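You operate a simulated robot arm through the tools that you are given. There is no shell and no other tool.

Carry out the task below with a simulated two-armed robot. There is one attempt and no reset: what you move stays moved.

## Task
Feed band from the wide beige roll out to the SMALL line.
Fine: grey lever to OPEN before the roll goes on the band feeder's peg, to GRIP before turning the black knob; the other rolls and the brown core stay.

The check looks at the end state, three seconds after you hand in, the way a careful person would. Anything else that was tipped, shoved, dropped, spilled or broken makes it a failure.

## Robot
Two 7-joint arms with fingered hands on one trunk that stands fixed in place. Base frame: the origin is at the foot of the trunk, x ahead of it, y to its left, z up. Readings come in m, degrees, newtons and seconds.
The left shoulder is at [0.07, 0.171, 1.547], the right one opposite. Each reaches about 1.156 m from its shoulder. Payload 5 kg a hand.
The tool frame of a hand sits at the grasp point between the pads (the TCP): z along the fingers, y along the line on which they close. The tips reach 0.043 m beyond it. The gripper opens to 0.144 m; its body begins 0.05 m behind the TCP. The gripper is a hand of 5 fingers: y runs from the thumb to the fingers, the wrist lies at [-0.021, -0.124, -0.221] in the tool frame, and closing takes about 1.5 s.
Orientation is told as [roll, pitch, yaw] about the base's x, y, z axes, in that order, counted from this pose: with the fingers straight down and the wrist toward the robot, the tool's x, y and z point along [0, 1, 0], [1, 0, 0] and [0, 0, -1] of the base frame.

## Interface
- The arms move only by the tool move_arm. It takes "left_series", "right_series" or both (then of equal length, played together; a hand with none holds still); each is a list of rows, each an object (a shift or turn left out is 0, a gripper value left out holds the last) with "jaw": the finger opening in m, from 0 to 0.144; "travel": the shift along the tool's x, y, z in units of 50 mm (1.0 is 50 mm), a list of three; "rot": the turn, a rotation vector about the tool's x, y, z in units of 5 degrees (1.0 is 5 degrees), a list of three. In form: [{"jaw": jaw, "travel": [dx, dy, dz], "rot": [ax, ay, az]}, ...]. A call has 1 to 20 rows; each row shifts and turns the commanded pose from where the row before left it, along the tool's axes as they then stand. A call with a number of a shift or a turn outside -1 to 1 is refused whole. A row lasts 0.2 s, in which the tool goes at most 0.05 m and 8.6 degrees; a call with a longer step from one row to the next is refused whole, and so is a gripper value outside its range. Where a pose cannot be reached the arm comes as near as it can. A force on the tool above 50 N (or 10 N above the force at the start of the call, whichever is more), or a blocked arm, ends the call early, and 0.2 s more pass. The fingers move at their own pace (about 0.045 m/s each) and stop on an object; they squeeze with about 24 N. The grip force told is the motor's: it shows also when the fingers shut on nothing. Time passes only in rows, and 0.2 s behind the last, so rows that do not move let the fingers close. The reply holds the time, the measured pose of the TCP, the force on the tool along the base axes, the opening and the grip force, in the units named above and with some noise, with the torque about the TCP (base axes, N m) and any sound that the robot's microphone picked up.
- Cameras (640 x 400 px; columns grow to the right, rows downward): "scene" is now at [0.1253, -0.0445, 1.7769]; the picture's right is [-0.51, -0.86, 0.00], its down [-0.52, 0.31, -0.79] and it looks along [0.68, -0.41, -0.61] (base axes); focal length 321 px, centre (320, 200). "left" rides on the left gripper at [-0.086, -0.109, -0.168] in its tool frame; the picture's right is [-0.80, -0.28, 0.53], its down [0.54, -0.73, 0.42] and it looks along [0.27, 0.63, 0.73] (tool axes); focal length 275 px, centre (320, 200). "right" rides on the right gripper at [0.086, -0.109, -0.168] in its tool frame; the picture's right is [-0.80, 0.28, -0.53], its down [-0.54, -0.73, 0.42] and it looks along [-0.27, 0.63, 0.73] (tool axes); focal length 275 px, centre (320, 200). There is no depth. A picture from a camera that has moved, and an enlarged one, comes with that camera's place and axes in the base frame and with its lens.
- camera(camera): a new picture of that camera. The clock stands still meanwhile.
- slide_trunk(by): slides the trunk up (or, below 0, down) by that many m; the arms and the scene camera ride with it, the base frame stays. It gives what a move gives, with no picture.
- preshape(shape, hand): the hand has 5 fingers and takes this shape, open, in about a second: jaw (thumb against the fingers, like two jaws); tri (thumb and two fingers); tip (a fingertip pinch); poke (one finger out to press); point (the index stretched); flat (the hand flat); cup (the hand cupped); fist (a fist). The gripper value then closes the fingers along that shape, each until it touches; the sizes above hold for jaw. It gives what a move gives, with no picture.
- head_to(pan, tilt): turns the head with the scene camera to pan (to the left, within 86 degrees either way) and tilt (down, from -29 to 69), counted from straight ahead of the robot. It gives what a move gives.
- enlarge(camera, box): a new picture of the part [left, top, right, bottom] of that camera's present view, enlarged. The clock stands still meanwhile.
- job_done(): hands the job in; it is judged then, once.

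Places have to be worked out from the pictures, the camera data and where the tool is seen. Open the grippers and draw the arms clear of the work before you hand the job in, unless the task says otherwise.

The tools are called after ">>>" as name(argument=value, ...) on one line, values as JSON. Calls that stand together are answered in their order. move_arm: Moves the arms, as the interface text tells. Its arguments: {"type":"object","properties":{"left_series":{"type":"array","items":{"type":"object","properties":{"jaw":{"type":"number"},"travel":{"type":"array","items":{"type":"number"}},"rot":{"type":"array","items":{"type":"number"}}}}},"right_series":{"type":"array","items":{"type":"object","properties":{"jaw":{"type":"number"},"travel":{"type":"array","items":{"type":"number"}},"rot":{"type":"array","items":{"type":"number"}}}}}},"required":[]} The other tools are called the same way: slide_trunk (by) moves the trunk up or down; preshape (shape, hand) gives the hand a shape; head_to (pan, tilt) turns the head that bears the scene camera; camera (camera) takes a picture; enlarge (camera, box) takes an enlarged picture of a part of a camera's view; job_done () hands the job in.

At the start:

```text
time: 0.0
left_tool_pos: [0.5913, -0.1057, 1.4923]
left_tool_rot: [-0.1, -0.1, 0.1]
left_force: [0.3, 0.3, -0.6]
left_ft_torque: [0.03, 0.0, -0.02]
left_width: 0.1434
left_grasp_force: 0.0
left_shape: jaw
right_tool_pos: [0.4464, -0.5304, 1.3685]
right_tool_rot: [0.0, 0.0, 0.0]
right_force: [-0.9, 0.4, 0.1]
right_ft_torque: [-0.02, 0.0, 0.02]
right_width: 0.1438
right_grasp_force: 0.0
right_shape: jaw
trunk travel left (down, up): [-0.644, 0.296]
head pan, tilt (commanded): [-30.9, 37.4]
```

scene: 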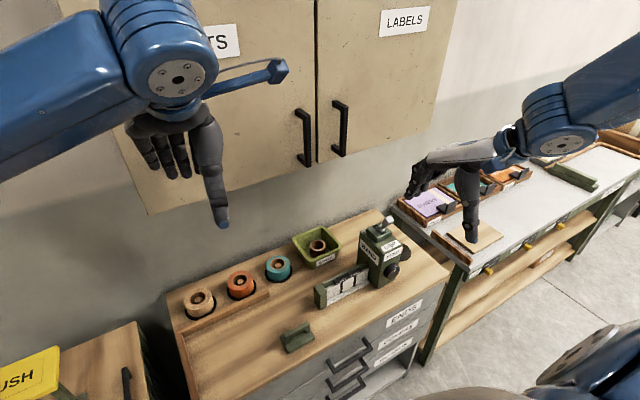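
right: 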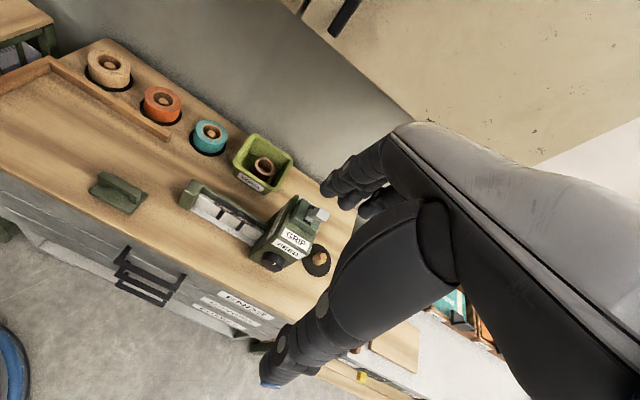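
left: 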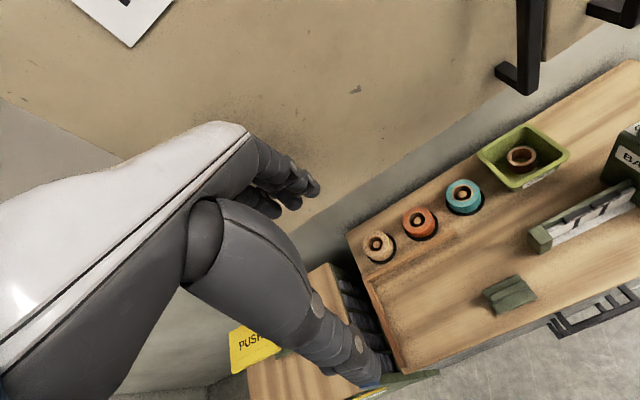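

I'll look more closely at the bench with the rolls and the band feeder first.

>>> enlarge(camera="scene", box=[300, 200, 440, 320])

>>> enlarge(camera="scene", box=[160, 220, 340, 360])

>>> enlarge(camera="right", box=[170, 110, 350, 290])

>>> enlarge(camera="left", box=[340, 120, 640, 340])

```text
3.33 times, centred on (370, 260) of scene
camera zoom: at [0.1253, -0.0445, 1.7769], right [-0.51, -0.86, 0.0], down [-0.52, 0.31, -0.79], along [0.68, -0.41, -0.61], focal length 1071 px, centre (153, 0)
```

zoom: 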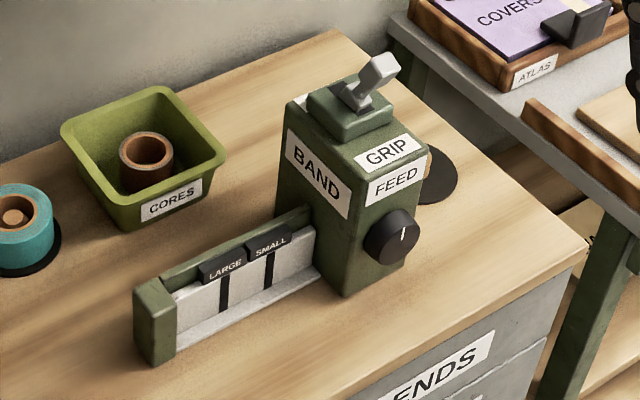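

```text
2.86 times, centred on (250, 290) of scene
camera zoom: at [0.1253, -0.0445, 1.7769], right [-0.51, -0.86, 0.0], down [-0.52, 0.31, -0.79], along [0.68, -0.41, -0.61], focal length 918 px, centre (520, -57)
```

zoom: 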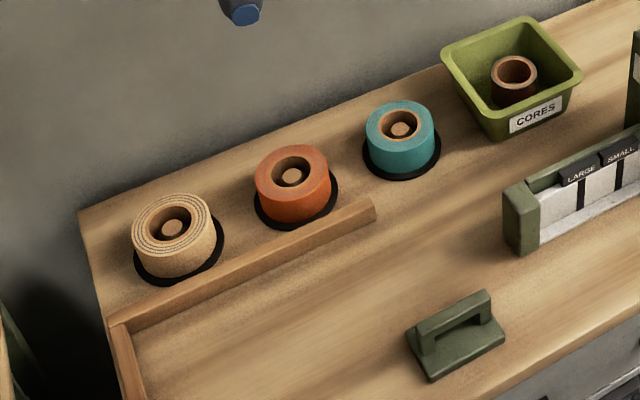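

```text
2.22 times, centred on (260, 200) of right
camera zoom: at [0.3383, -0.4449, 1.5362], right [0.28, -0.8, 0.53], down [-0.73, -0.54, -0.42], along [0.63, -0.27, -0.73], focal length 612 px, centre (453, 200)
```

zoom: 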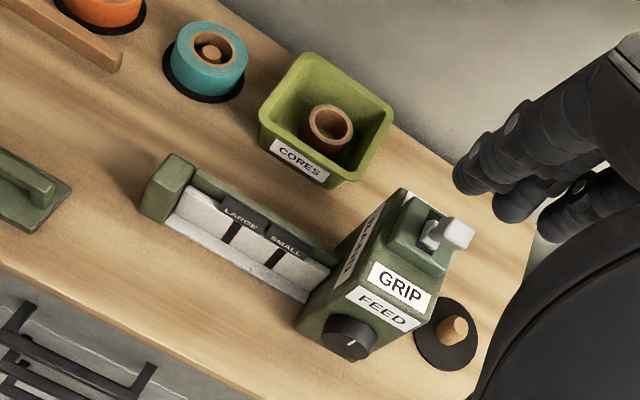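

```text
1.82 times, centred on (490, 230) of left
camera zoom: at [0.4834, -0.1915, 1.6599], right [-0.28, -0.8, -0.53], down [-0.73, 0.54, -0.42], along [0.63, 0.27, -0.73], focal length 500 px, centre (11, 146)
```

zoom: 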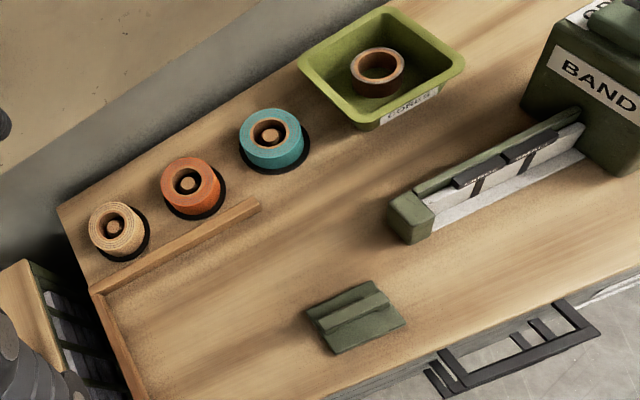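

The zooms are sharp, so I'll zoom in tighter on the feeder's lever and labels, and on the beige roll.

>>> enlarge(camera="scene", box=[355, 205, 415, 245])

>>> enlarge(camera="right", box=[250, 190, 340, 280])

>>> enlarge(camera="scene", box=[170, 270, 260, 330])

>>> enlarge(camera="left", box=[345, 190, 465, 280])

>>> enlarge(camera="scene", box=[310, 255, 390, 310])

```text
10.00 times, centred on (385, 225) of scene
camera zoom: at [0.1253, -0.0445, 1.7769], right [-0.51, -0.86, 0.0], down [-0.52, 0.31, -0.79], along [0.68, -0.41, -0.61], focal length 3214 px, centre (-330, -50)
```

zoom: 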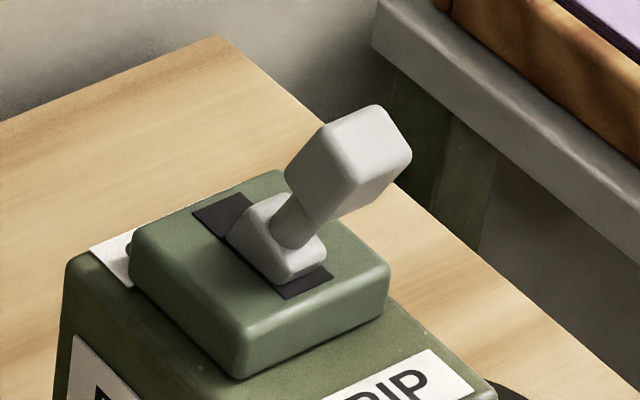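

```text
4.44 times, centred on (295, 235) of right
camera zoom: at [0.3383, -0.4449, 1.5362], right [0.28, -0.8, 0.53], down [-0.73, -0.54, -0.42], along [0.63, -0.27, -0.73], focal length 1224 px, centre (431, 44)
```

zoom: 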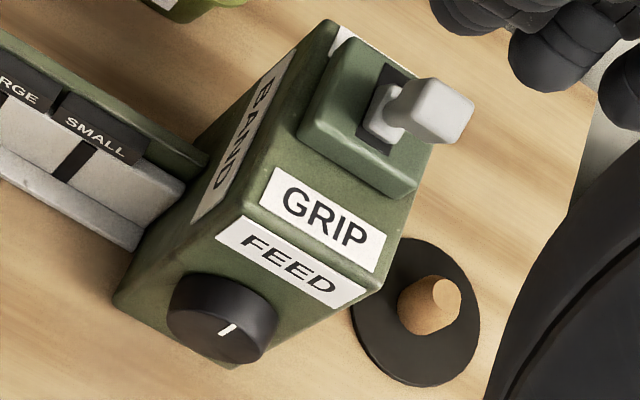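

```text
6.67 times, centred on (215, 300) of scene
camera zoom: at [0.1253, -0.0445, 1.7769], right [-0.51, -0.86, 0.0], down [-0.52, 0.31, -0.79], along [0.68, -0.41, -0.61], focal length 2143 px, centre (1020, -467)
```

zoom: 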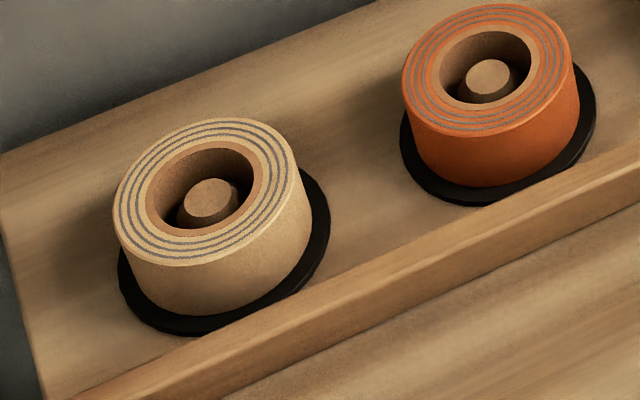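

```text
4.44 times, centred on (405, 235) of left
camera zoom: at [0.4834, -0.1915, 1.6599], right [-0.28, -0.8, -0.53], down [-0.73, 0.54, -0.42], along [0.63, 0.27, -0.73], focal length 1224 px, centre (-58, 44)
```

zoom: 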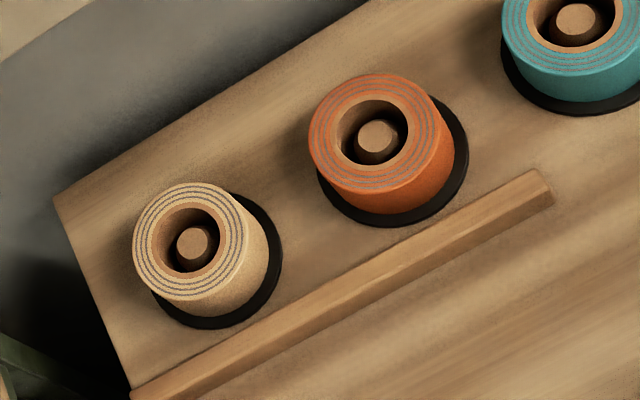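

```text
7.27 times, centred on (350, 282) of scene
camera zoom: at [0.1253, -0.0445, 1.7769], right [-0.51, -0.86, 0.0], down [-0.52, 0.31, -0.79], along [0.68, -0.41, -0.61], focal length 2338 px, centre (102, -400)
```

zoom: 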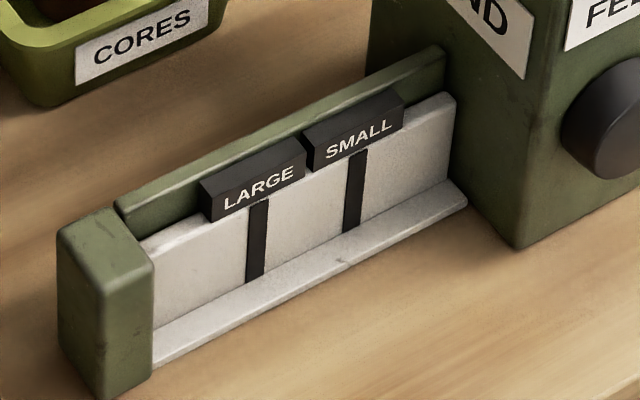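

The lever head leans toward me (−x, GRIP side), the feeder peg is to the right of the feeder, and the rolls sit at x≈0.88 with beige at y≈−0.03. Before moving the left arm out of the way I look around with the head.

>>> head_to(pan=20, tilt=40)

>>> camera(camera="scene")

>>> head_to(pan=-75, tilt=40)

>>> camera(camera="scene")

```text
time: 1.2
left_tool_pos: [0.5919, -0.1059, 1.4935]
left_tool_rot: [0.0, 0.1, 0.1]
left_force: [-0.2, -1.0, 1.1]
left_ft_torque: [0.01, 0.02, 0.01]
left_width: 0.1437
left_grasp_force: 0.0
left_shape: jaw
right_tool_pos: [0.4449, -0.5319, 1.3686]
right_tool_rot: [0.1, -0.1, 0.0]
right_force: [0.8, -0.4, 0.1]
right_ft_torque: [0.04, 0.02, 0.02]
right_width: 0.1435
right_grasp_force: 0.0
right_shape: jaw
trunk travel left (down, up): [-0.644, 0.296]
head pan, tilt (commanded): [20.0, 40.0]
```

```text
taken
camera scene: at [0.1308, 0.0289, 1.773], right [0.34, -0.94, 0.0], down [-0.6, -0.22, -0.77], along [0.72, 0.26, -0.64], focal length 321 px, centre (320, 200)
```

scene: 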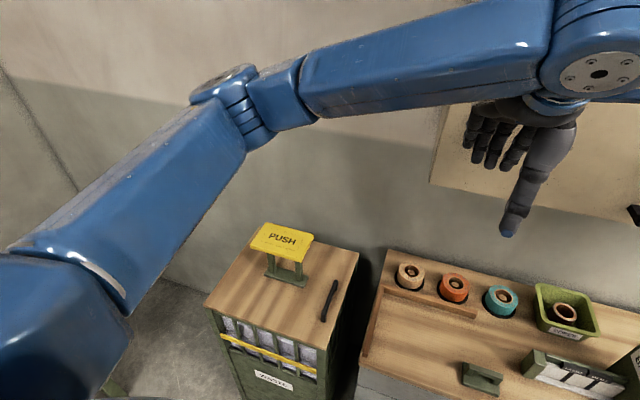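

```text
time: 2.9
left_tool_pos: [0.5925, -0.1049, 1.4923]
left_tool_rot: [0.0, 0.1, 0.0]
left_force: [-0.6, 0.1, -0.2]
left_ft_torque: [0.0, 0.0, 0.0]
left_width: 0.1436
left_grasp_force: 0.1
left_shape: jaw
right_tool_pos: [0.4457, -0.5308, 1.3682]
right_tool_rot: [0.0, 0.0, -0.1]
right_force: [-0.7, -0.3, 0.2]
right_ft_torque: [0.04, -0.02, -0.04]
right_width: 0.1437
right_grasp_force: 0.1
right_shape: jaw
trunk travel left (down, up): [-0.644, 0.296]
head pan, tilt (commanded): [-75.0, 40.0]
```

```text
taken
camera scene: at [0.073, -0.0822, 1.773], right [-0.97, -0.26, 0.0], down [-0.17, 0.62, -0.77], along [0.2, -0.74, -0.64], focal length 321 px, centre (320, 200)
```

scene: 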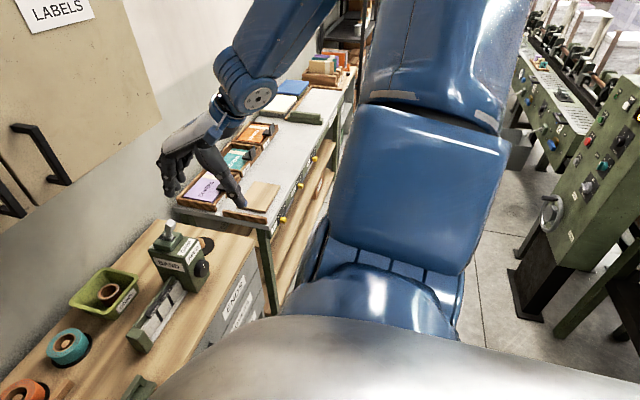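

The left hand hangs over the rolls, so I move it back and to the left, out of the right arm's path. The head goes to a view covering the bench.

>>> move_arm(left_series=[{"travel": [0.85, -0.35, 0]}, {"travel": [0.85, -0.35, 0]}, {"travel": [0.85, -0.35, 0]}, {"travel": [0.85, -0.35, 0]}, {"travel": [0.85, -0.35, 0]}, {"travel": [0.85, -0.35, 0]}, {"travel": [0.85, -0.35, 0]}, {"travel": [0.85, -0.35, 0]}])

>>> head_to(pan=-25, tilt=42)

>>> camera(camera="scene")

```text
time: 4.7
left_tool_pos: [0.4865, 0.2324, 1.5125]
left_tool_rot: [-0.1, 0.2, 0.0]
left_force: [-1.0, 0.3, -1.0]
left_ft_torque: [-0.01, -0.02, 0.0]
left_width: 0.1437
left_grasp_force: 0.1
left_shape: jaw
left hand out of reach, approached as far as the arm can: row 7, 8
right_tool_pos: [0.4433, -0.5298, 1.3697]
right_tool_rot: [-0.1, 0.0, 0.0]
right_force: [-0.4, 0.1, 0.1]
right_ft_torque: [-0.06, -0.04, -0.02]
right_width: 0.1439
right_grasp_force: 0.1
right_shape: jaw
trunk travel left (down, up): [-0.644, 0.296]
head pan, tilt (commanded): [-75.0, 40.0]
```

```text
time: 5.9
left_tool_pos: [0.4875, 0.2304, 1.5122]
left_tool_rot: [0.1, 0.2, 0.0]
left_force: [0.0, -0.4, 0.2]
left_ft_torque: [-0.01, -0.02, 0.0]
left_width: 0.1435
left_grasp_force: 0.1
left_shape: jaw
right_tool_pos: [0.446, -0.5304, 1.3684]
right_tool_rot: [0.0, 0.0, 0.0]
right_force: [-1.2, 0.6, 0.6]
right_ft_torque: [-0.01, 0.03, -0.05]
right_width: 0.1434
right_grasp_force: 0.0
right_shape: jaw
trunk travel left (down, up): [-0.644, 0.296]
head pan, tilt (commanded): [-25.0, 42.0]
```

```text
taken
camera scene: at [0.1268, -0.0357, 1.77], right [-0.42, -0.91, 0.0], down [-0.61, 0.28, -0.74], along [0.67, -0.31, -0.67], focal length 321 px, centre (320, 200)
```

scene: 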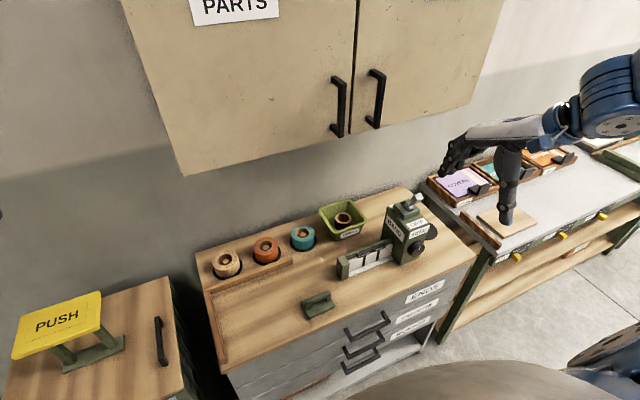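

The view is clear now. I lower the trunk by 0.2 m so the right arm has comfortable reach over the whole bench, then take new pictures.

>>> slide_trunk(by=-0.2)

>>> camera(camera="scene")

>>> camera(camera="right")

>>> camera(camera="left")

```text
time: 8.1
left_tool_pos: [0.4866, 0.2295, 1.312]
left_tool_rot: [-0.1, 0.2, 0.1]
left_force: [0.7, 0.5, -0.5]
left_ft_torque: [-0.01, -0.01, 0.03]
left_width: 0.1438
left_grasp_force: 0.0
left_shape: jaw
right_tool_pos: [0.4456, -0.5297, 1.1673]
right_tool_rot: [0.0, 0.0, 0.0]
right_force: [0.4, -0.8, -0.2]
right_ft_torque: [-0.01, 0.03, -0.01]
right_width: 0.1437
right_grasp_force: 0.1
right_shape: jaw
trunk travel left (down, up): [-0.444, 0.496]
head pan, tilt (commanded): [-25.0, 42.0]
```

```text
taken
camera scene: at [0.1264, -0.0351, 1.5702], right [-0.42, -0.91, 0.0], down [-0.61, 0.28, -0.74], along [0.67, -0.31, -0.67], focal length 321 px, centre (320, 200)
```

scene: 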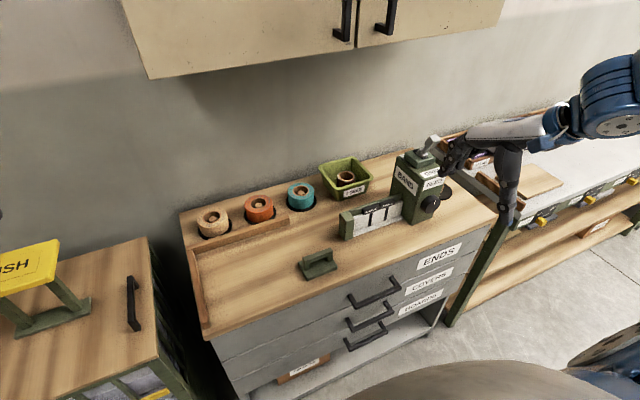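

```text
taken
camera right: at [0.3381, -0.4447, 1.3364], right [0.28, -0.8, 0.53], down [-0.73, -0.54, -0.42], along [0.63, -0.27, -0.73], focal length 275 px, centre (320, 200)
```

right: 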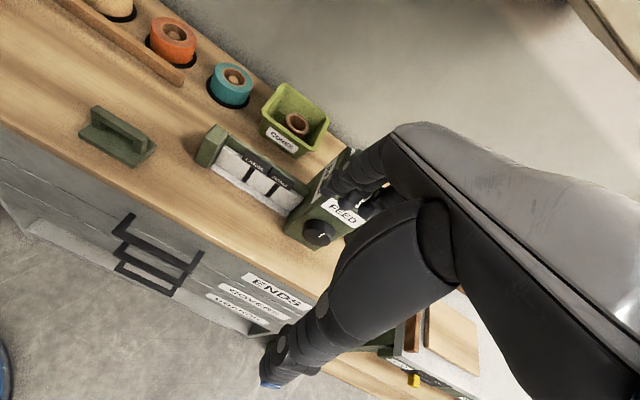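

```text
taken
camera left: at [0.3787, 0.1437, 1.4803], right [-0.28, -0.8, -0.53], down [-0.73, 0.54, -0.42], along [0.62, 0.27, -0.73], focal length 275 px, centre (320, 200)
```

left: 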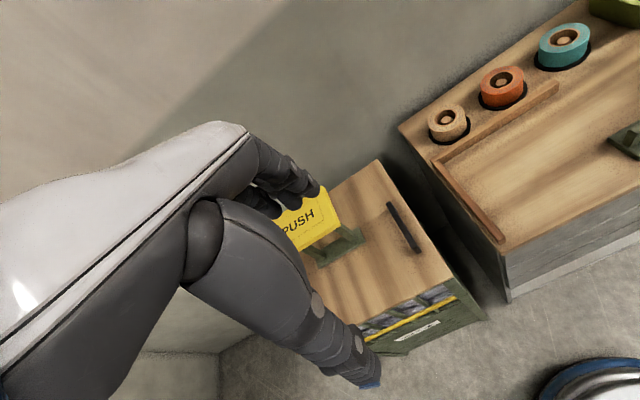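

I zoom in on the feeder and the beige roll from this lower viewpoint for triangulation.

>>> enlarge(camera="scene", box=[380, 125, 460, 180])

>>> enlarge(camera="scene", box=[380, 170, 460, 225])

>>> enlarge(camera="scene", box=[180, 190, 280, 260])

>>> enlarge(camera="left", box=[400, 80, 500, 160])

```text
7.27 times, centred on (420, 152) of scene
camera zoom: at [0.1264, -0.0351, 1.5702], right [-0.42, -0.91, 0.0], down [-0.61, 0.28, -0.74], along [0.67, -0.31, -0.67], focal length 2338 px, centre (-407, 546)
```

zoom: 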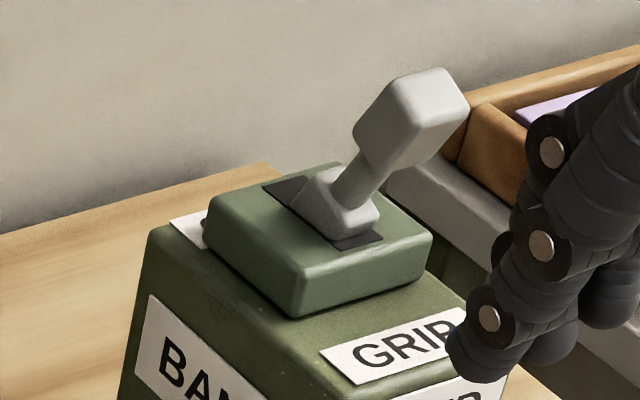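

```text
7.27 times, centred on (420, 198) of scene
camera zoom: at [0.1264, -0.0351, 1.5702], right [-0.42, -0.91, 0.0], down [-0.61, 0.28, -0.74], along [0.67, -0.31, -0.67], focal length 2338 px, centre (-407, 218)
```

zoom: 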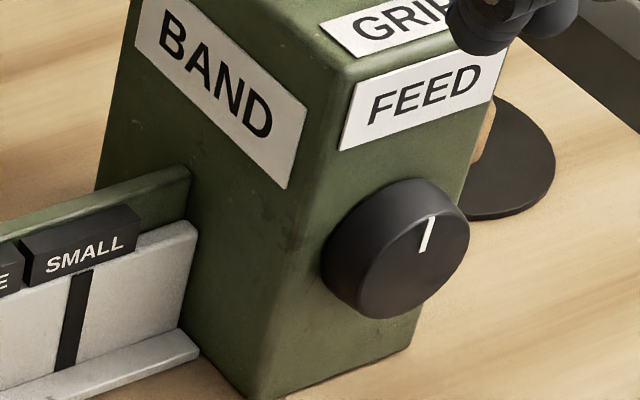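

```text
5.71 times, centred on (230, 225) of scene
camera zoom: at [0.1264, -0.0351, 1.5702], right [-0.42, -0.91, 0.0], down [-0.61, 0.28, -0.74], along [0.67, -0.31, -0.67], focal length 1837 px, centre (834, 57)
```

zoom: 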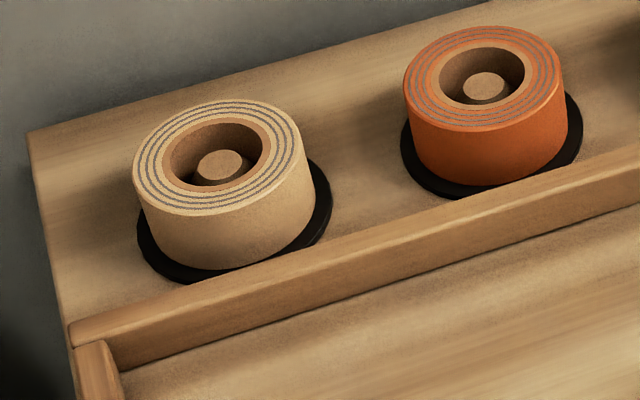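

```text
5.00 times, centred on (450, 120) of left
camera zoom: at [0.3787, 0.1437, 1.4803], right [-0.28, -0.8, -0.53], down [-0.73, 0.54, -0.42], along [0.62, 0.27, -0.73], focal length 1376 px, centre (-330, 600)
```

zoom: 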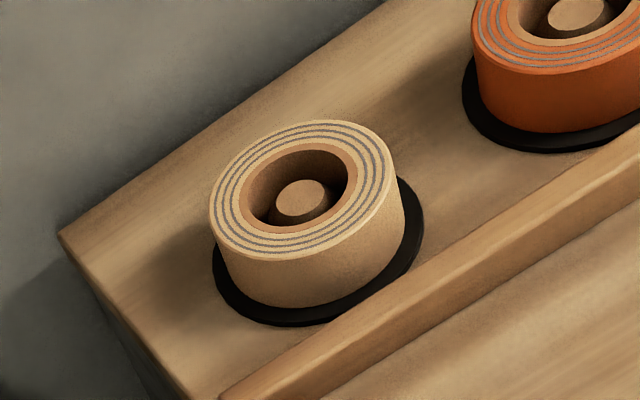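

Triangulated: lever head ≈(0.662, −0.611, 1.12), leaning to the GRIP side with its slot along x; feeder peg ≈(0.723, −0.756), bench top ≈0.85; beige peg ≈(0.864, −0.031), roll top ≈0.90. I raise the right hand and bring it above the lever with a partly closed jaw so it can straddle it.

>>> move_arm(right_series=[{"travel": [0, 0, -0.85], "jaw": 0.1}, {"travel": [0, 0, -0.85]}, {"travel": [-0.324, 0.9, 0]}, {"travel": [-0.324, 0.9, 0]}, {"travel": [-0.324, 0.9, 0]}, {"travel": [-0.324, 0.9, 0]}, {"travel": [-0.324, 0.9, 0]}, {}])

>>> enlarge(camera="scene", box=[340, 60, 520, 200])

>>> camera(camera="right")

```text
time: 9.7
left_tool_pos: [0.4804, 0.227, 1.3153]
left_tool_rot: [0.1, -0.1, 0.2]
left_force: [-2.3, 0.1, 0.6]
left_ft_torque: [-0.01, -0.13, 0.04]
left_width: 0.1437
left_grasp_force: 0.0
left_shape: jaw
right_tool_pos: [0.642, -0.6201, 1.3068]
right_tool_rot: [0.5, -4.1, -1.1]
right_force: [-21.8, -9.5, -17.3]
right_ft_torque: [0.76, 0.12, -1.08]
right_width: 0.0944
right_grasp_force: 0.0
right_shape: jaw
trunk travel left (down, up): [-0.444, 0.496]
head pan, tilt (commanded): [-25.0, 42.0]
stopped in row 7 (right hand): the force on the tool passed its limit at 145 N (the readings are from after the stop); the commanded pose is now the measured one
```

```text
2.86 times, centred on (430, 130) of scene
camera zoom: at [0.1177, -0.04, 1.5704], right [-0.43, -0.91, 0.0], down [-0.6, 0.29, -0.75], along [0.68, -0.31, -0.67], focal length 918 px, centre (6, 400)
```

zoom: 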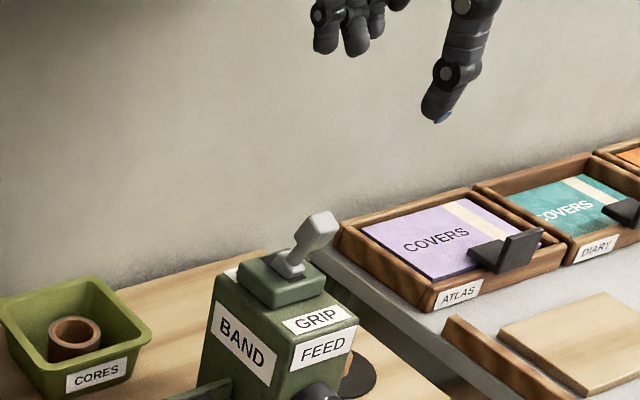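

```text
taken
camera right: at [0.5246, -0.5326, 1.4682], right [0.23, -0.81, 0.54], down [-0.7, -0.52, -0.48], along [0.67, -0.27, -0.69], focal length 275 px, centre (320, 200)
```

right: 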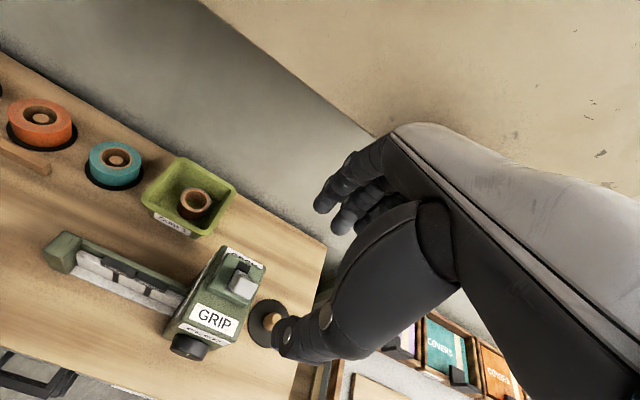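

The hand ran into something around z≈1.36: the upper cabinet's front (front face x≈0.73, bottom z≈1.36), so the hand must stay under that there. I back straight off from it toward the robot, level the hand again, and check.

>>> move_arm(right_series=[{"travel": [0, -0.6, 0]}, {"travel": [0, -0.9, 0]}, {"travel": [0, -0.9, 0], "rot": [0.82, -0.1, -0.22]}, {"travel": [0, 0, 0.5]}])

>>> camera(camera="scene")

```text
time: 10.7
left_tool_pos: [0.4927, 0.2282, 1.3108]
left_tool_rot: [0.1, 0.4, 0.1]
left_force: [1.6, -0.8, 0.7]
left_ft_torque: [0.07, 0.14, -0.05]
left_width: 0.1437
left_grasp_force: 0.0
left_shape: jaw
right_tool_pos: [0.5341, -0.6169, 1.2711]
right_tool_rot: [0.1, 0.0, 0.0]
right_force: [1.4, -0.2, 0.1]
right_ft_torque: [0.04, 0.08, 0.05]
right_width: 0.1003
right_grasp_force: 0.0
right_shape: jaw
trunk travel left (down, up): [-0.444, 0.496]
head pan, tilt (commanded): [-25.0, 42.0]
```

```text
taken
camera scene: at [0.1323, -0.0372, 1.5694], right [-0.42, -0.91, 0.0], down [-0.61, 0.28, -0.74], along [0.67, -0.31, -0.67], focal length 321 px, centre (320, 200)
```

scene: 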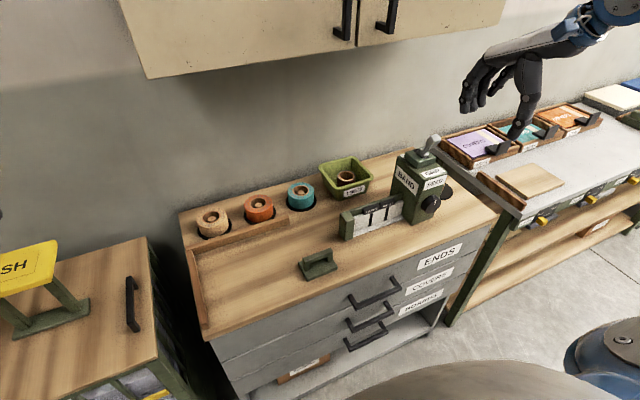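

Clear of the cabinet, forces are back to zero and nothing on the bench has moved. I close the fingers and come down in front of the lever head at its height.

>>> move_arm(right_series=[{"jaw": 0.0, "travel": [0.1, 0, 0.6]}, {"travel": [0, 0, 0.6]}, {"travel": [0, 0, 0.6]}, {"travel": [0, 0, 0.5]}, {}, {}, {}])

>>> enlarge(camera="scene", box=[380, 60, 560, 200])

>>> camera(camera="right")

```text
time: 12.2
left_tool_pos: [0.4875, 0.2295, 1.3128]
left_tool_rot: [0.0, 0.2, 0.1]
left_force: [-0.1, -0.1, -0.3]
left_ft_torque: [0.0, -0.01, 0.06]
left_width: 0.1437
left_grasp_force: 0.0
left_shape: jaw
right_tool_pos: [0.5318, -0.6083, 1.1617]
right_tool_rot: [-0.2, -0.3, -0.1]
right_force: [0.0, 0.0, -0.2]
right_ft_torque: [0.02, 0.02, -0.02]
right_width: 0.0
right_grasp_force: 24.4
right_shape: jaw
trunk travel left (down, up): [-0.444, 0.496]
head pan, tilt (commanded): [-25.0, 42.0]
```

```text
2.86 times, centred on (470, 130) of scene
camera zoom: at [0.1267, -0.0353, 1.57], right [-0.42, -0.91, 0.0], down [-0.61, 0.28, -0.74], along [0.67, -0.31, -0.67], focal length 918 px, centre (-109, 400)
```

zoom: 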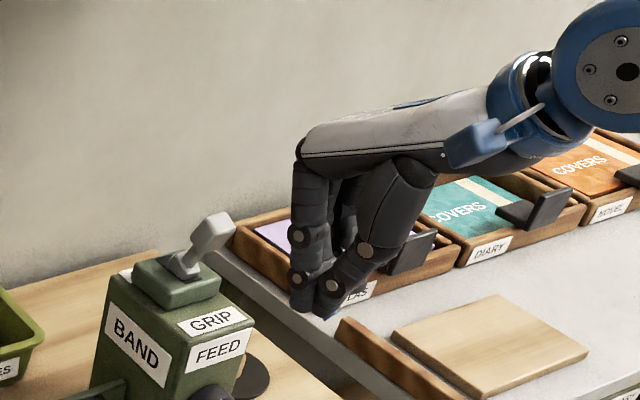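

```text
taken
camera right: at [0.4231, -0.5223, 1.3286], right [0.28, -0.8, 0.54], down [-0.72, -0.54, -0.42], along [0.63, -0.27, -0.73], focal length 275 px, centre (320, 200)
```

right: 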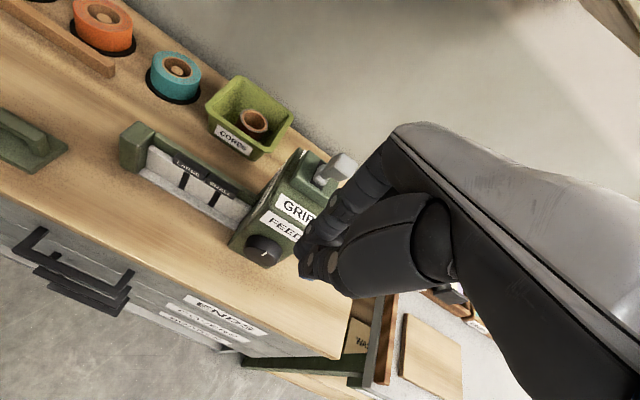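

The closed fingers hang in front of the lever head at the right y. I lower them 1.5 cm and push forward (+x) in moderate steps, watching the force.

>>> move_arm(right_series=[{"travel": [0, 0.4, 0.3]}, {"travel": [0, 0.6, 0]}, {"travel": [0, 0.5, 0]}, {"travel": [0, 0.4, 0]}, {"travel": [0, 0.4, 0]}, {"travel": [0, 0.4, 0]}])

>>> enlarge(camera="scene", box=[360, 60, 500, 200])

```text
time: 13.7
left_tool_pos: [0.4888, 0.229, 1.3116]
left_tool_rot: [0.0, 0.3, 0.1]
left_force: [0.8, 1.2, 0.1]
left_ft_torque: [0.04, 0.0, 0.02]
left_width: 0.1437
left_grasp_force: 0.1
left_shape: jaw
right_tool_pos: [0.6658, -0.6088, 1.1457]
right_tool_rot: [-0.2, 0.0, 0.0]
right_force: [-0.2, -0.4, 0.6]
right_ft_torque: [0.01, 0.01, -0.01]
right_width: 0.0
right_grasp_force: 23.9
right_shape: jaw
trunk travel left (down, up): [-0.444, 0.496]
head pan, tilt (commanded): [-25.0, 42.0]
```

```text
2.86 times, centred on (430, 130) of scene
camera zoom: at [0.1277, -0.0355, 1.57], right [-0.42, -0.91, 0.0], down [-0.61, 0.28, -0.74], along [0.67, -0.31, -0.67], focal length 918 px, centre (6, 400)
```

zoom: 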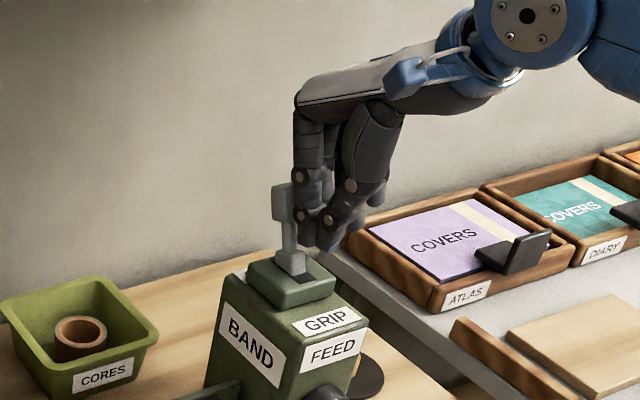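

The lever is moving with little force and is now roughly upright. I keep pushing forward.

>>> move_arm(right_series=[{"travel": [0, 0.3, 0]}, {"travel": [0, 0.3, 0]}, {"travel": [0, 0.2, 0]}])

>>> enlarge(camera="scene", box=[360, 60, 500, 200])

```text
time: 14.4
left_tool_pos: [0.4794, 0.2282, 1.3154]
left_tool_rot: [0.1, -0.1, 0.2]
left_force: [-1.4, 0.5, 0.2]
left_ft_torque: [0.01, -0.03, 0.0]
left_width: 0.1438
left_grasp_force: 0.0
left_shape: jaw
right_tool_pos: [0.6971, -0.6119, 1.1477]
right_tool_rot: [-0.2, -0.1, -0.1]
right_force: [-49.2, -13.8, -0.4]
right_ft_torque: [-0.33, 1.41, -0.28]
right_width: 0.0002
right_grasp_force: 23.7
right_shape: jaw
trunk travel left (down, up): [-0.444, 0.496]
head pan, tilt (commanded): [-25.0, 42.0]
```

```text
2.86 times, centred on (430, 130) of scene
camera zoom: at [0.117, -0.0379, 1.5706], right [-0.43, -0.9, 0.0], down [-0.6, 0.29, -0.75], along [0.68, -0.32, -0.67], focal length 918 px, centre (6, 400)
```

zoom: 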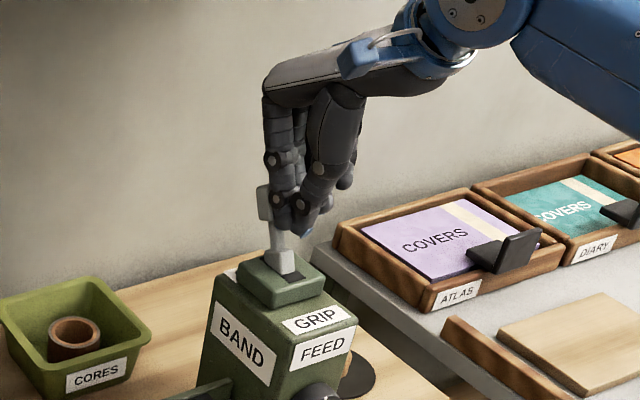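

The force jumped to ~49 N, so the lever has reached its far stop. I back the hand off toward the robot and look at the lever.

>>> move_arm(right_series=[{"travel": [0, -0.5, 0]}, {"travel": [0, -0.8, 0]}, {"travel": [0, -0.9, 0]}, {"travel": [0, -0.9, 0]}, {}])

>>> enlarge(camera="scene", box=[380, 125, 460, 180])

>>> camera(camera="scene")

```text
time: 15.7
left_tool_pos: [0.489, 0.2258, 1.3126]
left_tool_rot: [0.2, 0.2, 0.0]
left_force: [0.6, -0.6, 0.6]
left_ft_torque: [0.11, 0.03, -0.02]
left_width: 0.1438
left_grasp_force: 0.0
left_shape: jaw
right_tool_pos: [0.5496, -0.6135, 1.1447]
right_tool_rot: [0.2, -0.1, -0.1]
right_force: [0.1, -0.9, -0.3]
right_ft_torque: [0.07, 0.02, 0.02]
right_width: 0.0001
right_grasp_force: 23.6
right_shape: jaw
trunk travel left (down, up): [-0.444, 0.496]
head pan, tilt (commanded): [-25.0, 42.0]
```

```text
7.27 times, centred on (420, 152) of scene
camera zoom: at [0.1273, -0.0385, 1.5699], right [-0.42, -0.91, 0.0], down [-0.61, 0.28, -0.74], along [0.67, -0.31, -0.67], focal length 2338 px, centre (-407, 546)
```

zoom: 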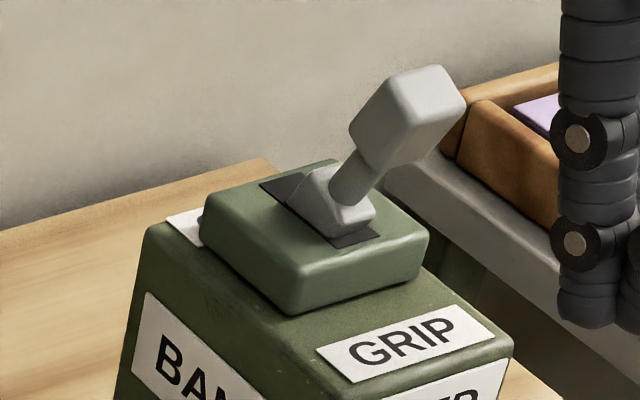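

```text
taken
camera scene: at [0.1273, -0.0385, 1.5699], right [-0.42, -0.91, 0.0], down [-0.61, 0.28, -0.74], along [0.67, -0.31, -0.67], focal length 321 px, centre (320, 200)
```

scene: 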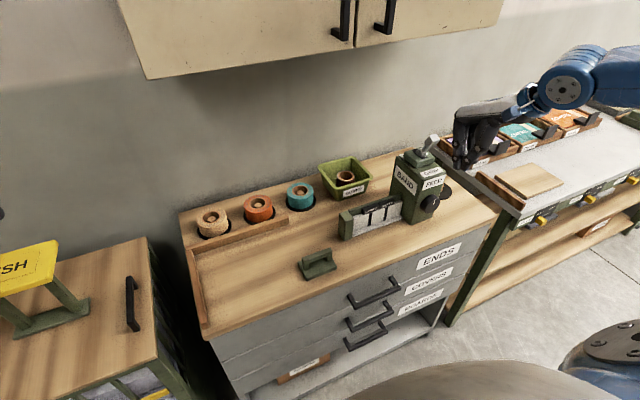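

The lever came back to GRIP when I withdrew — either it was dragged back or it wasn't past its catch. I push it again and inspect it at each stage, with a tight zoom.

>>> move_arm(right_series=[{"travel": [0, 0.6, 0]}, {"travel": [0, 0.6, 0]}, {"travel": [0, 0.5, 0]}, {"travel": [0, 0.4, 0]}, {"travel": [0, 0.4, 0]}, {"travel": [0, 0.2, 0]}, {}])

>>> enlarge(camera="scene", box=[390, 95, 460, 165])

>>> camera(camera="right")

```text
time: 17.2
left_tool_pos: [0.4865, 0.2291, 1.3129]
left_tool_rot: [0.1, 0.1, 0.1]
left_force: [-0.6, 0.2, 0.5]
left_ft_torque: [-0.01, 0.03, -0.01]
left_width: 0.1438
left_grasp_force: 0.2
left_shape: jaw
right_tool_pos: [0.6848, -0.6113, 1.1465]
right_tool_rot: [-0.2, -0.3, -0.1]
right_force: [-9.6, -10.2, -0.3]
right_ft_torque: [-0.14, 0.13, -0.43]
right_width: 0.0
right_grasp_force: 23.8
right_shape: jaw
trunk travel left (down, up): [-0.444, 0.496]
head pan, tilt (commanded): [-25.0, 42.0]
```

```text
5.71 times, centred on (425, 130) of scene
camera zoom: at [0.1248, -0.0369, 1.5701], right [-0.42, -0.91, 0.0], down [-0.61, 0.28, -0.74], along [0.67, -0.31, -0.67], focal length 1837 px, centre (-280, 600)
```

zoom: 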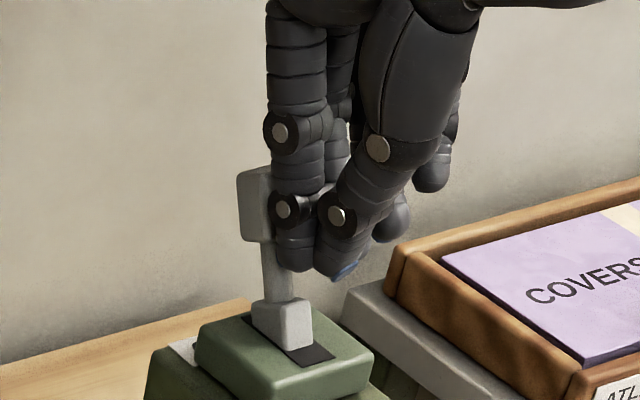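

```text
taken
camera right: at [0.5763, -0.5251, 1.3142], right [0.28, -0.79, 0.54], down [-0.72, -0.54, -0.42], along [0.63, -0.27, -0.73], focal length 275 px, centre (320, 200)
```

right: 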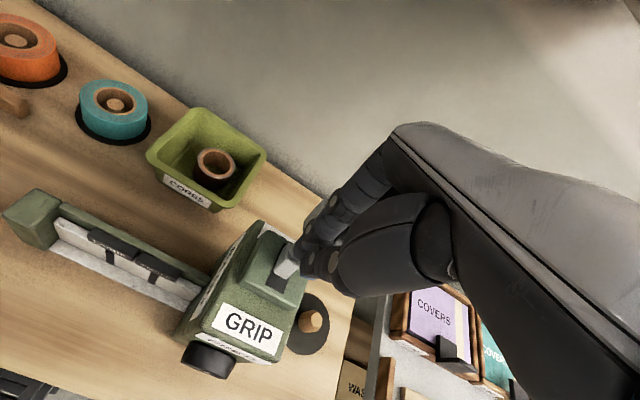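

The lever is now leaning back (collar at the rear of the slot). I retreat just 1.5 cm and look at whether it stays.

>>> move_arm(right_series=[{"travel": [0, -0.3, 0]}, {}])

>>> enlarge(camera="scene", box=[390, 95, 460, 165])

```text
time: 17.9
left_tool_pos: [0.4868, 0.2294, 1.3127]
left_tool_rot: [0.0, 0.3, 0.1]
left_force: [0.2, 0.2, -0.5]
left_ft_torque: [-0.02, 0.01, -0.01]
left_width: 0.1439
left_grasp_force: 0.1
left_shape: jaw
right_tool_pos: [0.6708, -0.6089, 1.1459]
right_tool_rot: [-0.1, -0.3, 0.0]
right_force: [-0.6, 0.0, 0.2]
right_ft_torque: [0.01, -0.02, -0.03]
right_width: 0.0001
right_grasp_force: 23.9
right_shape: jaw
trunk travel left (down, up): [-0.444, 0.496]
head pan, tilt (commanded): [-25.0, 42.0]
```

```text
5.71 times, centred on (425, 130) of scene
camera zoom: at [0.1269, -0.0341, 1.5701], right [-0.42, -0.91, 0.0], down [-0.61, 0.28, -0.74], along [0.67, -0.31, -0.67], focal length 1837 px, centre (-280, 600)
```

zoom: 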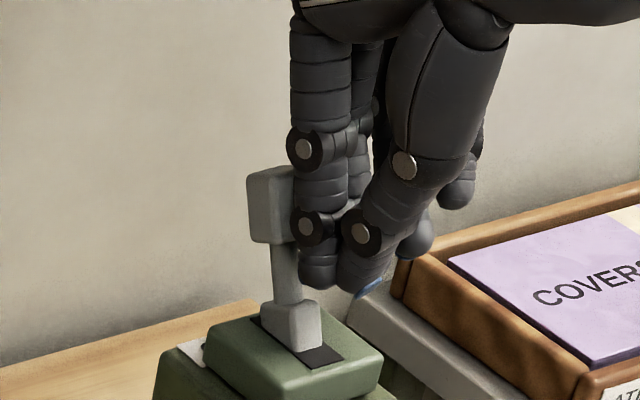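

>>> move_arm(right_series=[{"travel": [0, -0.3, 0]}, {}])

>>> enlarge(camera="scene", box=[390, 95, 460, 165])

```text
time: 18.4
left_tool_pos: [0.4887, 0.2307, 1.3124]
left_tool_rot: [-0.1, 0.3, 0.2]
left_force: [-0.1, 0.2, 0.0]
left_ft_torque: [0.02, 0.03, -0.02]
left_width: 0.1438
left_grasp_force: 0.1
left_shape: jaw
right_tool_pos: [0.6569, -0.6087, 1.1473]
right_tool_rot: [-0.1, -0.2, 0.1]
right_force: [0.2, 0.2, 0.2]
right_ft_torque: [-0.02, 0.0, 0.0]
right_width: 0.0
right_grasp_force: 23.6
right_shape: jaw
trunk travel left (down, up): [-0.444, 0.496]
head pan, tilt (commanded): [-25.0, 42.0]
```

```text
5.71 times, centred on (425, 130) of scene
camera zoom: at [0.1271, -0.0347, 1.57], right [-0.42, -0.91, 0.0], down [-0.61, 0.28, -0.74], along [0.67, -0.31, -0.67], focal length 1837 px, centre (-280, 600)
```

zoom: 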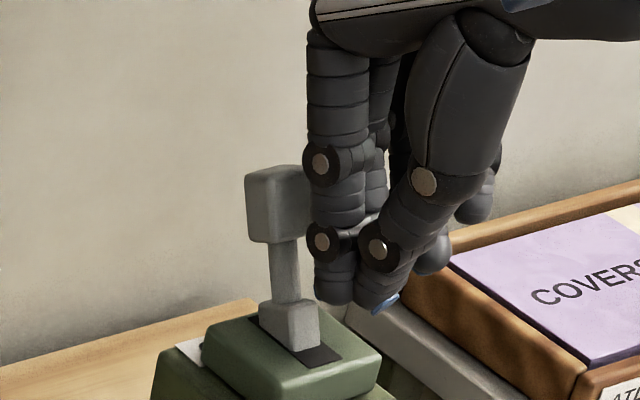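

The lever now stays leaned back while the fingers retreat. I back off the rest gently and check again.

>>> move_arm(right_series=[{"travel": [0, -0.4, 0]}, {"travel": [0, -0.5, 0]}, {"travel": [0, -0.6, 0]}, {}])

>>> enlarge(camera="scene", box=[380, 115, 470, 185])

>>> camera(camera="right")

```text
time: 19.4
left_tool_pos: [0.4883, 0.2292, 1.3122]
left_tool_rot: [0.0, 0.3, 0.1]
left_force: [-0.3, -0.9, -0.5]
left_ft_torque: [-0.01, -0.03, 0.01]
left_width: 0.1438
left_grasp_force: 0.0
left_shape: jaw
right_tool_pos: [0.5804, -0.6097, 1.1477]
right_tool_rot: [-0.1, -0.3, 0.0]
right_force: [-0.2, -0.5, -0.5]
right_ft_torque: [-0.01, -0.02, 0.02]
right_width: 0.0
right_grasp_force: 23.7
right_shape: jaw
trunk travel left (down, up): [-0.444, 0.496]
head pan, tilt (commanded): [-25.0, 42.0]
```

```text
5.71 times, centred on (425, 150) of scene
camera zoom: at [0.127, -0.0355, 1.57], right [-0.42, -0.91, 0.0], down [-0.61, 0.28, -0.74], along [0.67, -0.31, -0.67], focal length 1837 px, centre (-280, 486)
```

zoom: 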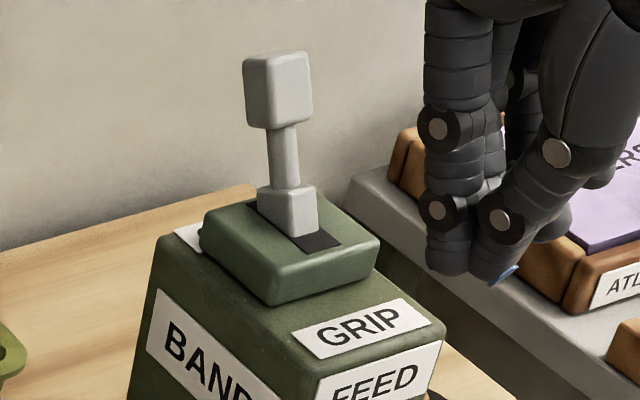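

```text
taken
camera right: at [0.4727, -0.5223, 1.3146], right [0.28, -0.8, 0.54], down [-0.72, -0.54, -0.42], along [0.63, -0.27, -0.73], focal length 275 px, centre (320, 200)
```

right: 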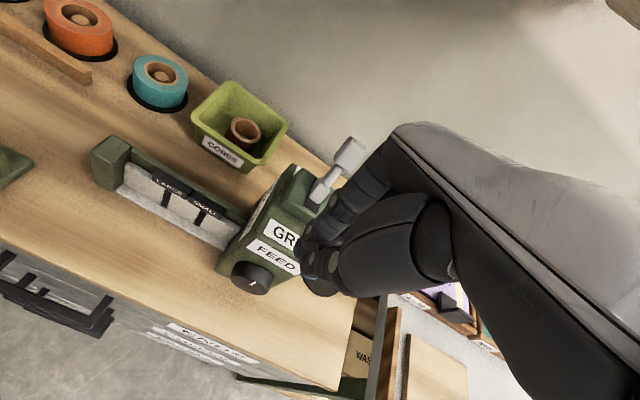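

The lever appears slightly back of upright. I wait a second without touching it to see whether it is stable.

>>> move_arm(right_series=[{}, {}, {}, {}, {}])

>>> enlarge(camera="scene", box=[380, 115, 470, 185])

```text
time: 20.6
left_tool_pos: [0.4871, 0.2304, 1.3132]
left_tool_rot: [-0.1, 0.3, 0.1]
left_force: [0.3, -0.1, 0.3]
left_ft_torque: [0.01, 0.01, 0.01]
left_width: 0.1437
left_grasp_force: 0.0
left_shape: jaw
right_tool_pos: [0.5806, -0.6081, 1.1486]
right_tool_rot: [-0.2, -0.2, -0.1]
right_force: [0.0, -0.4, -0.4]
right_ft_torque: [0.0, 0.0, -0.03]
right_width: 0.0001
right_grasp_force: 24.3
right_shape: jaw
trunk travel left (down, up): [-0.444, 0.496]
head pan, tilt (commanded): [-25.0, 42.0]
```

```text
5.71 times, centred on (425, 150) of scene
camera zoom: at [0.1268, -0.0353, 1.57], right [-0.42, -0.91, 0.0], down [-0.61, 0.28, -0.74], along [0.67, -0.31, -0.67], focal length 1837 px, centre (-280, 486)
```

zoom: 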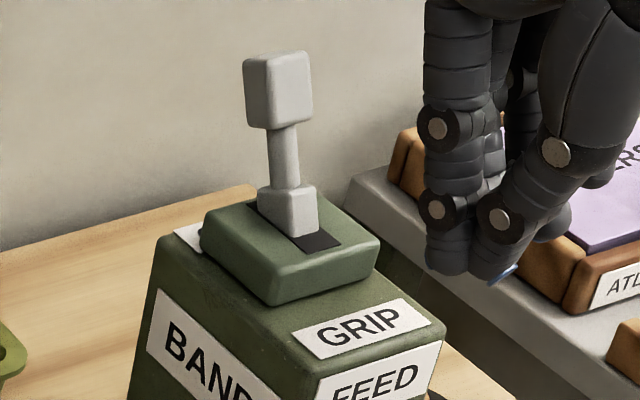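

The lever rests there stably now. I zoom in on it with the right wrist camera to judge its angle and look for an OPEN label.

>>> enlarge(camera="right", box=[225, 125, 375, 245])

>>> enlarge(camera="scene", box=[395, 118, 440, 153])

```text
3.33 times, centred on (300, 185) of right
camera zoom: at [0.4728, -0.522, 1.3148], right [0.28, -0.8, 0.54], down [-0.72, -0.54, -0.42], along [0.63, -0.27, -0.73], focal length 918 px, centre (387, 250)
```

zoom: 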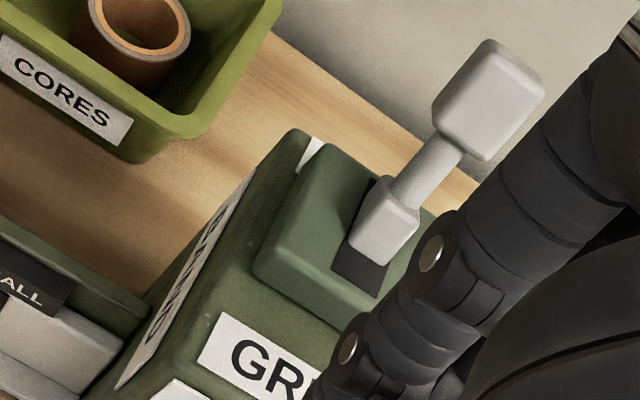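

```text
11.43 times, centred on (418, 136) of scene
camera zoom: at [0.1268, -0.0353, 1.57], right [-0.42, -0.91, 0.0], down [-0.61, 0.28, -0.74], along [0.67, -0.31, -0.67], focal length 3673 px, centre (-794, 937)
```

zoom: 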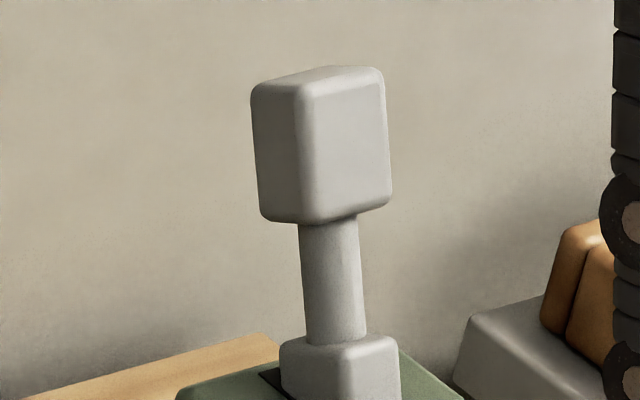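

The head's top face is barely visible and the collar sits at the rear of its slot, so the lever leans back ~30°: it is at OPEN. Next I retreat from the feeder, move left over the empty bench area, open the fingers and lower to a safe travel height.

>>> move_arm(right_series=[{"travel": [0, -0.8, 0]}, {"travel": [0, -0.8, 0], "jaw": 0.12}, {"travel": [0.9, 0, 0]}, {"travel": [0.9, 0, 0]}, {"travel": [0.9, 0, 0]}, {"travel": [0.9, 0, 0]}, {"travel": [0.9, 0, 0]}, {"travel": [0.5, 0, 0.5]}, {"travel": [0, 0, 0.9]}, {"travel": [0, 0, 0.5]}])

>>> camera(camera="scene")

>>> enlarge(camera="scene", box=[380, 115, 470, 185])

```text
time: 22.9
left_tool_pos: [0.4876, 0.2288, 1.3118]
left_tool_rot: [0.0, 0.1, 0.1]
left_force: [0.8, -0.3, -0.6]
left_ft_torque: [-0.02, 0.02, 0.04]
left_width: 0.1438
left_grasp_force: 0.1
left_shape: jaw
right_tool_pos: [0.5165, -0.3657, 1.0538]
right_tool_rot: [-0.1, -0.2, 0.0]
right_force: [0.0, 0.2, 0.2]
right_ft_torque: [-0.03, 0.02, 0.03]
right_width: 0.12
right_grasp_force: 0.1
right_shape: jaw
right hand out of reach, approached as far as the arm can: row 7, 8
trunk travel left (down, up): [-0.444, 0.496]
head pan, tilt (commanded): [-25.0, 42.0]
```

```text
taken
camera scene: at [0.1267, -0.0352, 1.5701], right [-0.42, -0.91, 0.0], down [-0.61, 0.28, -0.74], along [0.67, -0.31, -0.67], focal length 321 px, centre (320, 200)
```

scene: 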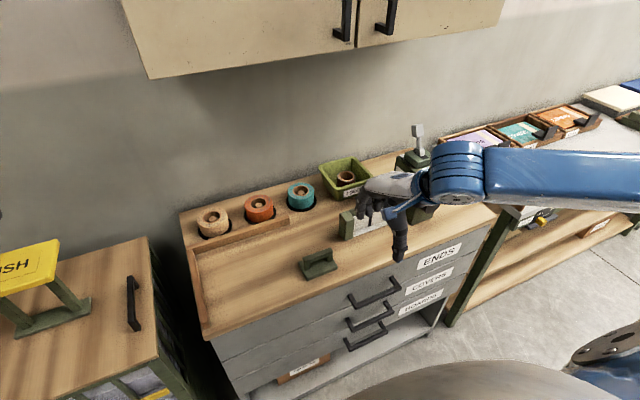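

```text
5.71 times, centred on (425, 150) of scene
camera zoom: at [0.1267, -0.0352, 1.5701], right [-0.42, -0.91, 0.0], down [-0.61, 0.28, -0.74], along [0.67, -0.31, -0.67], focal length 1837 px, centre (-280, 486)
```

zoom: 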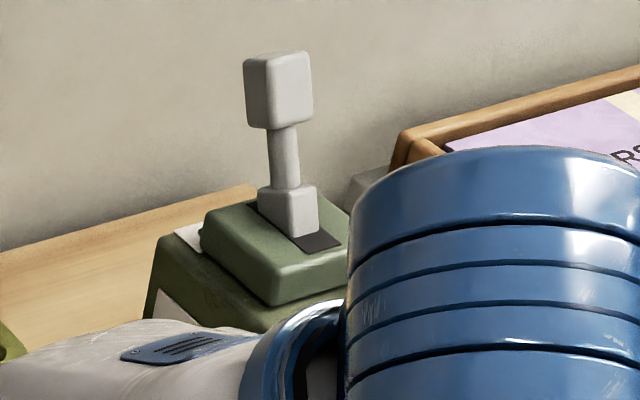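

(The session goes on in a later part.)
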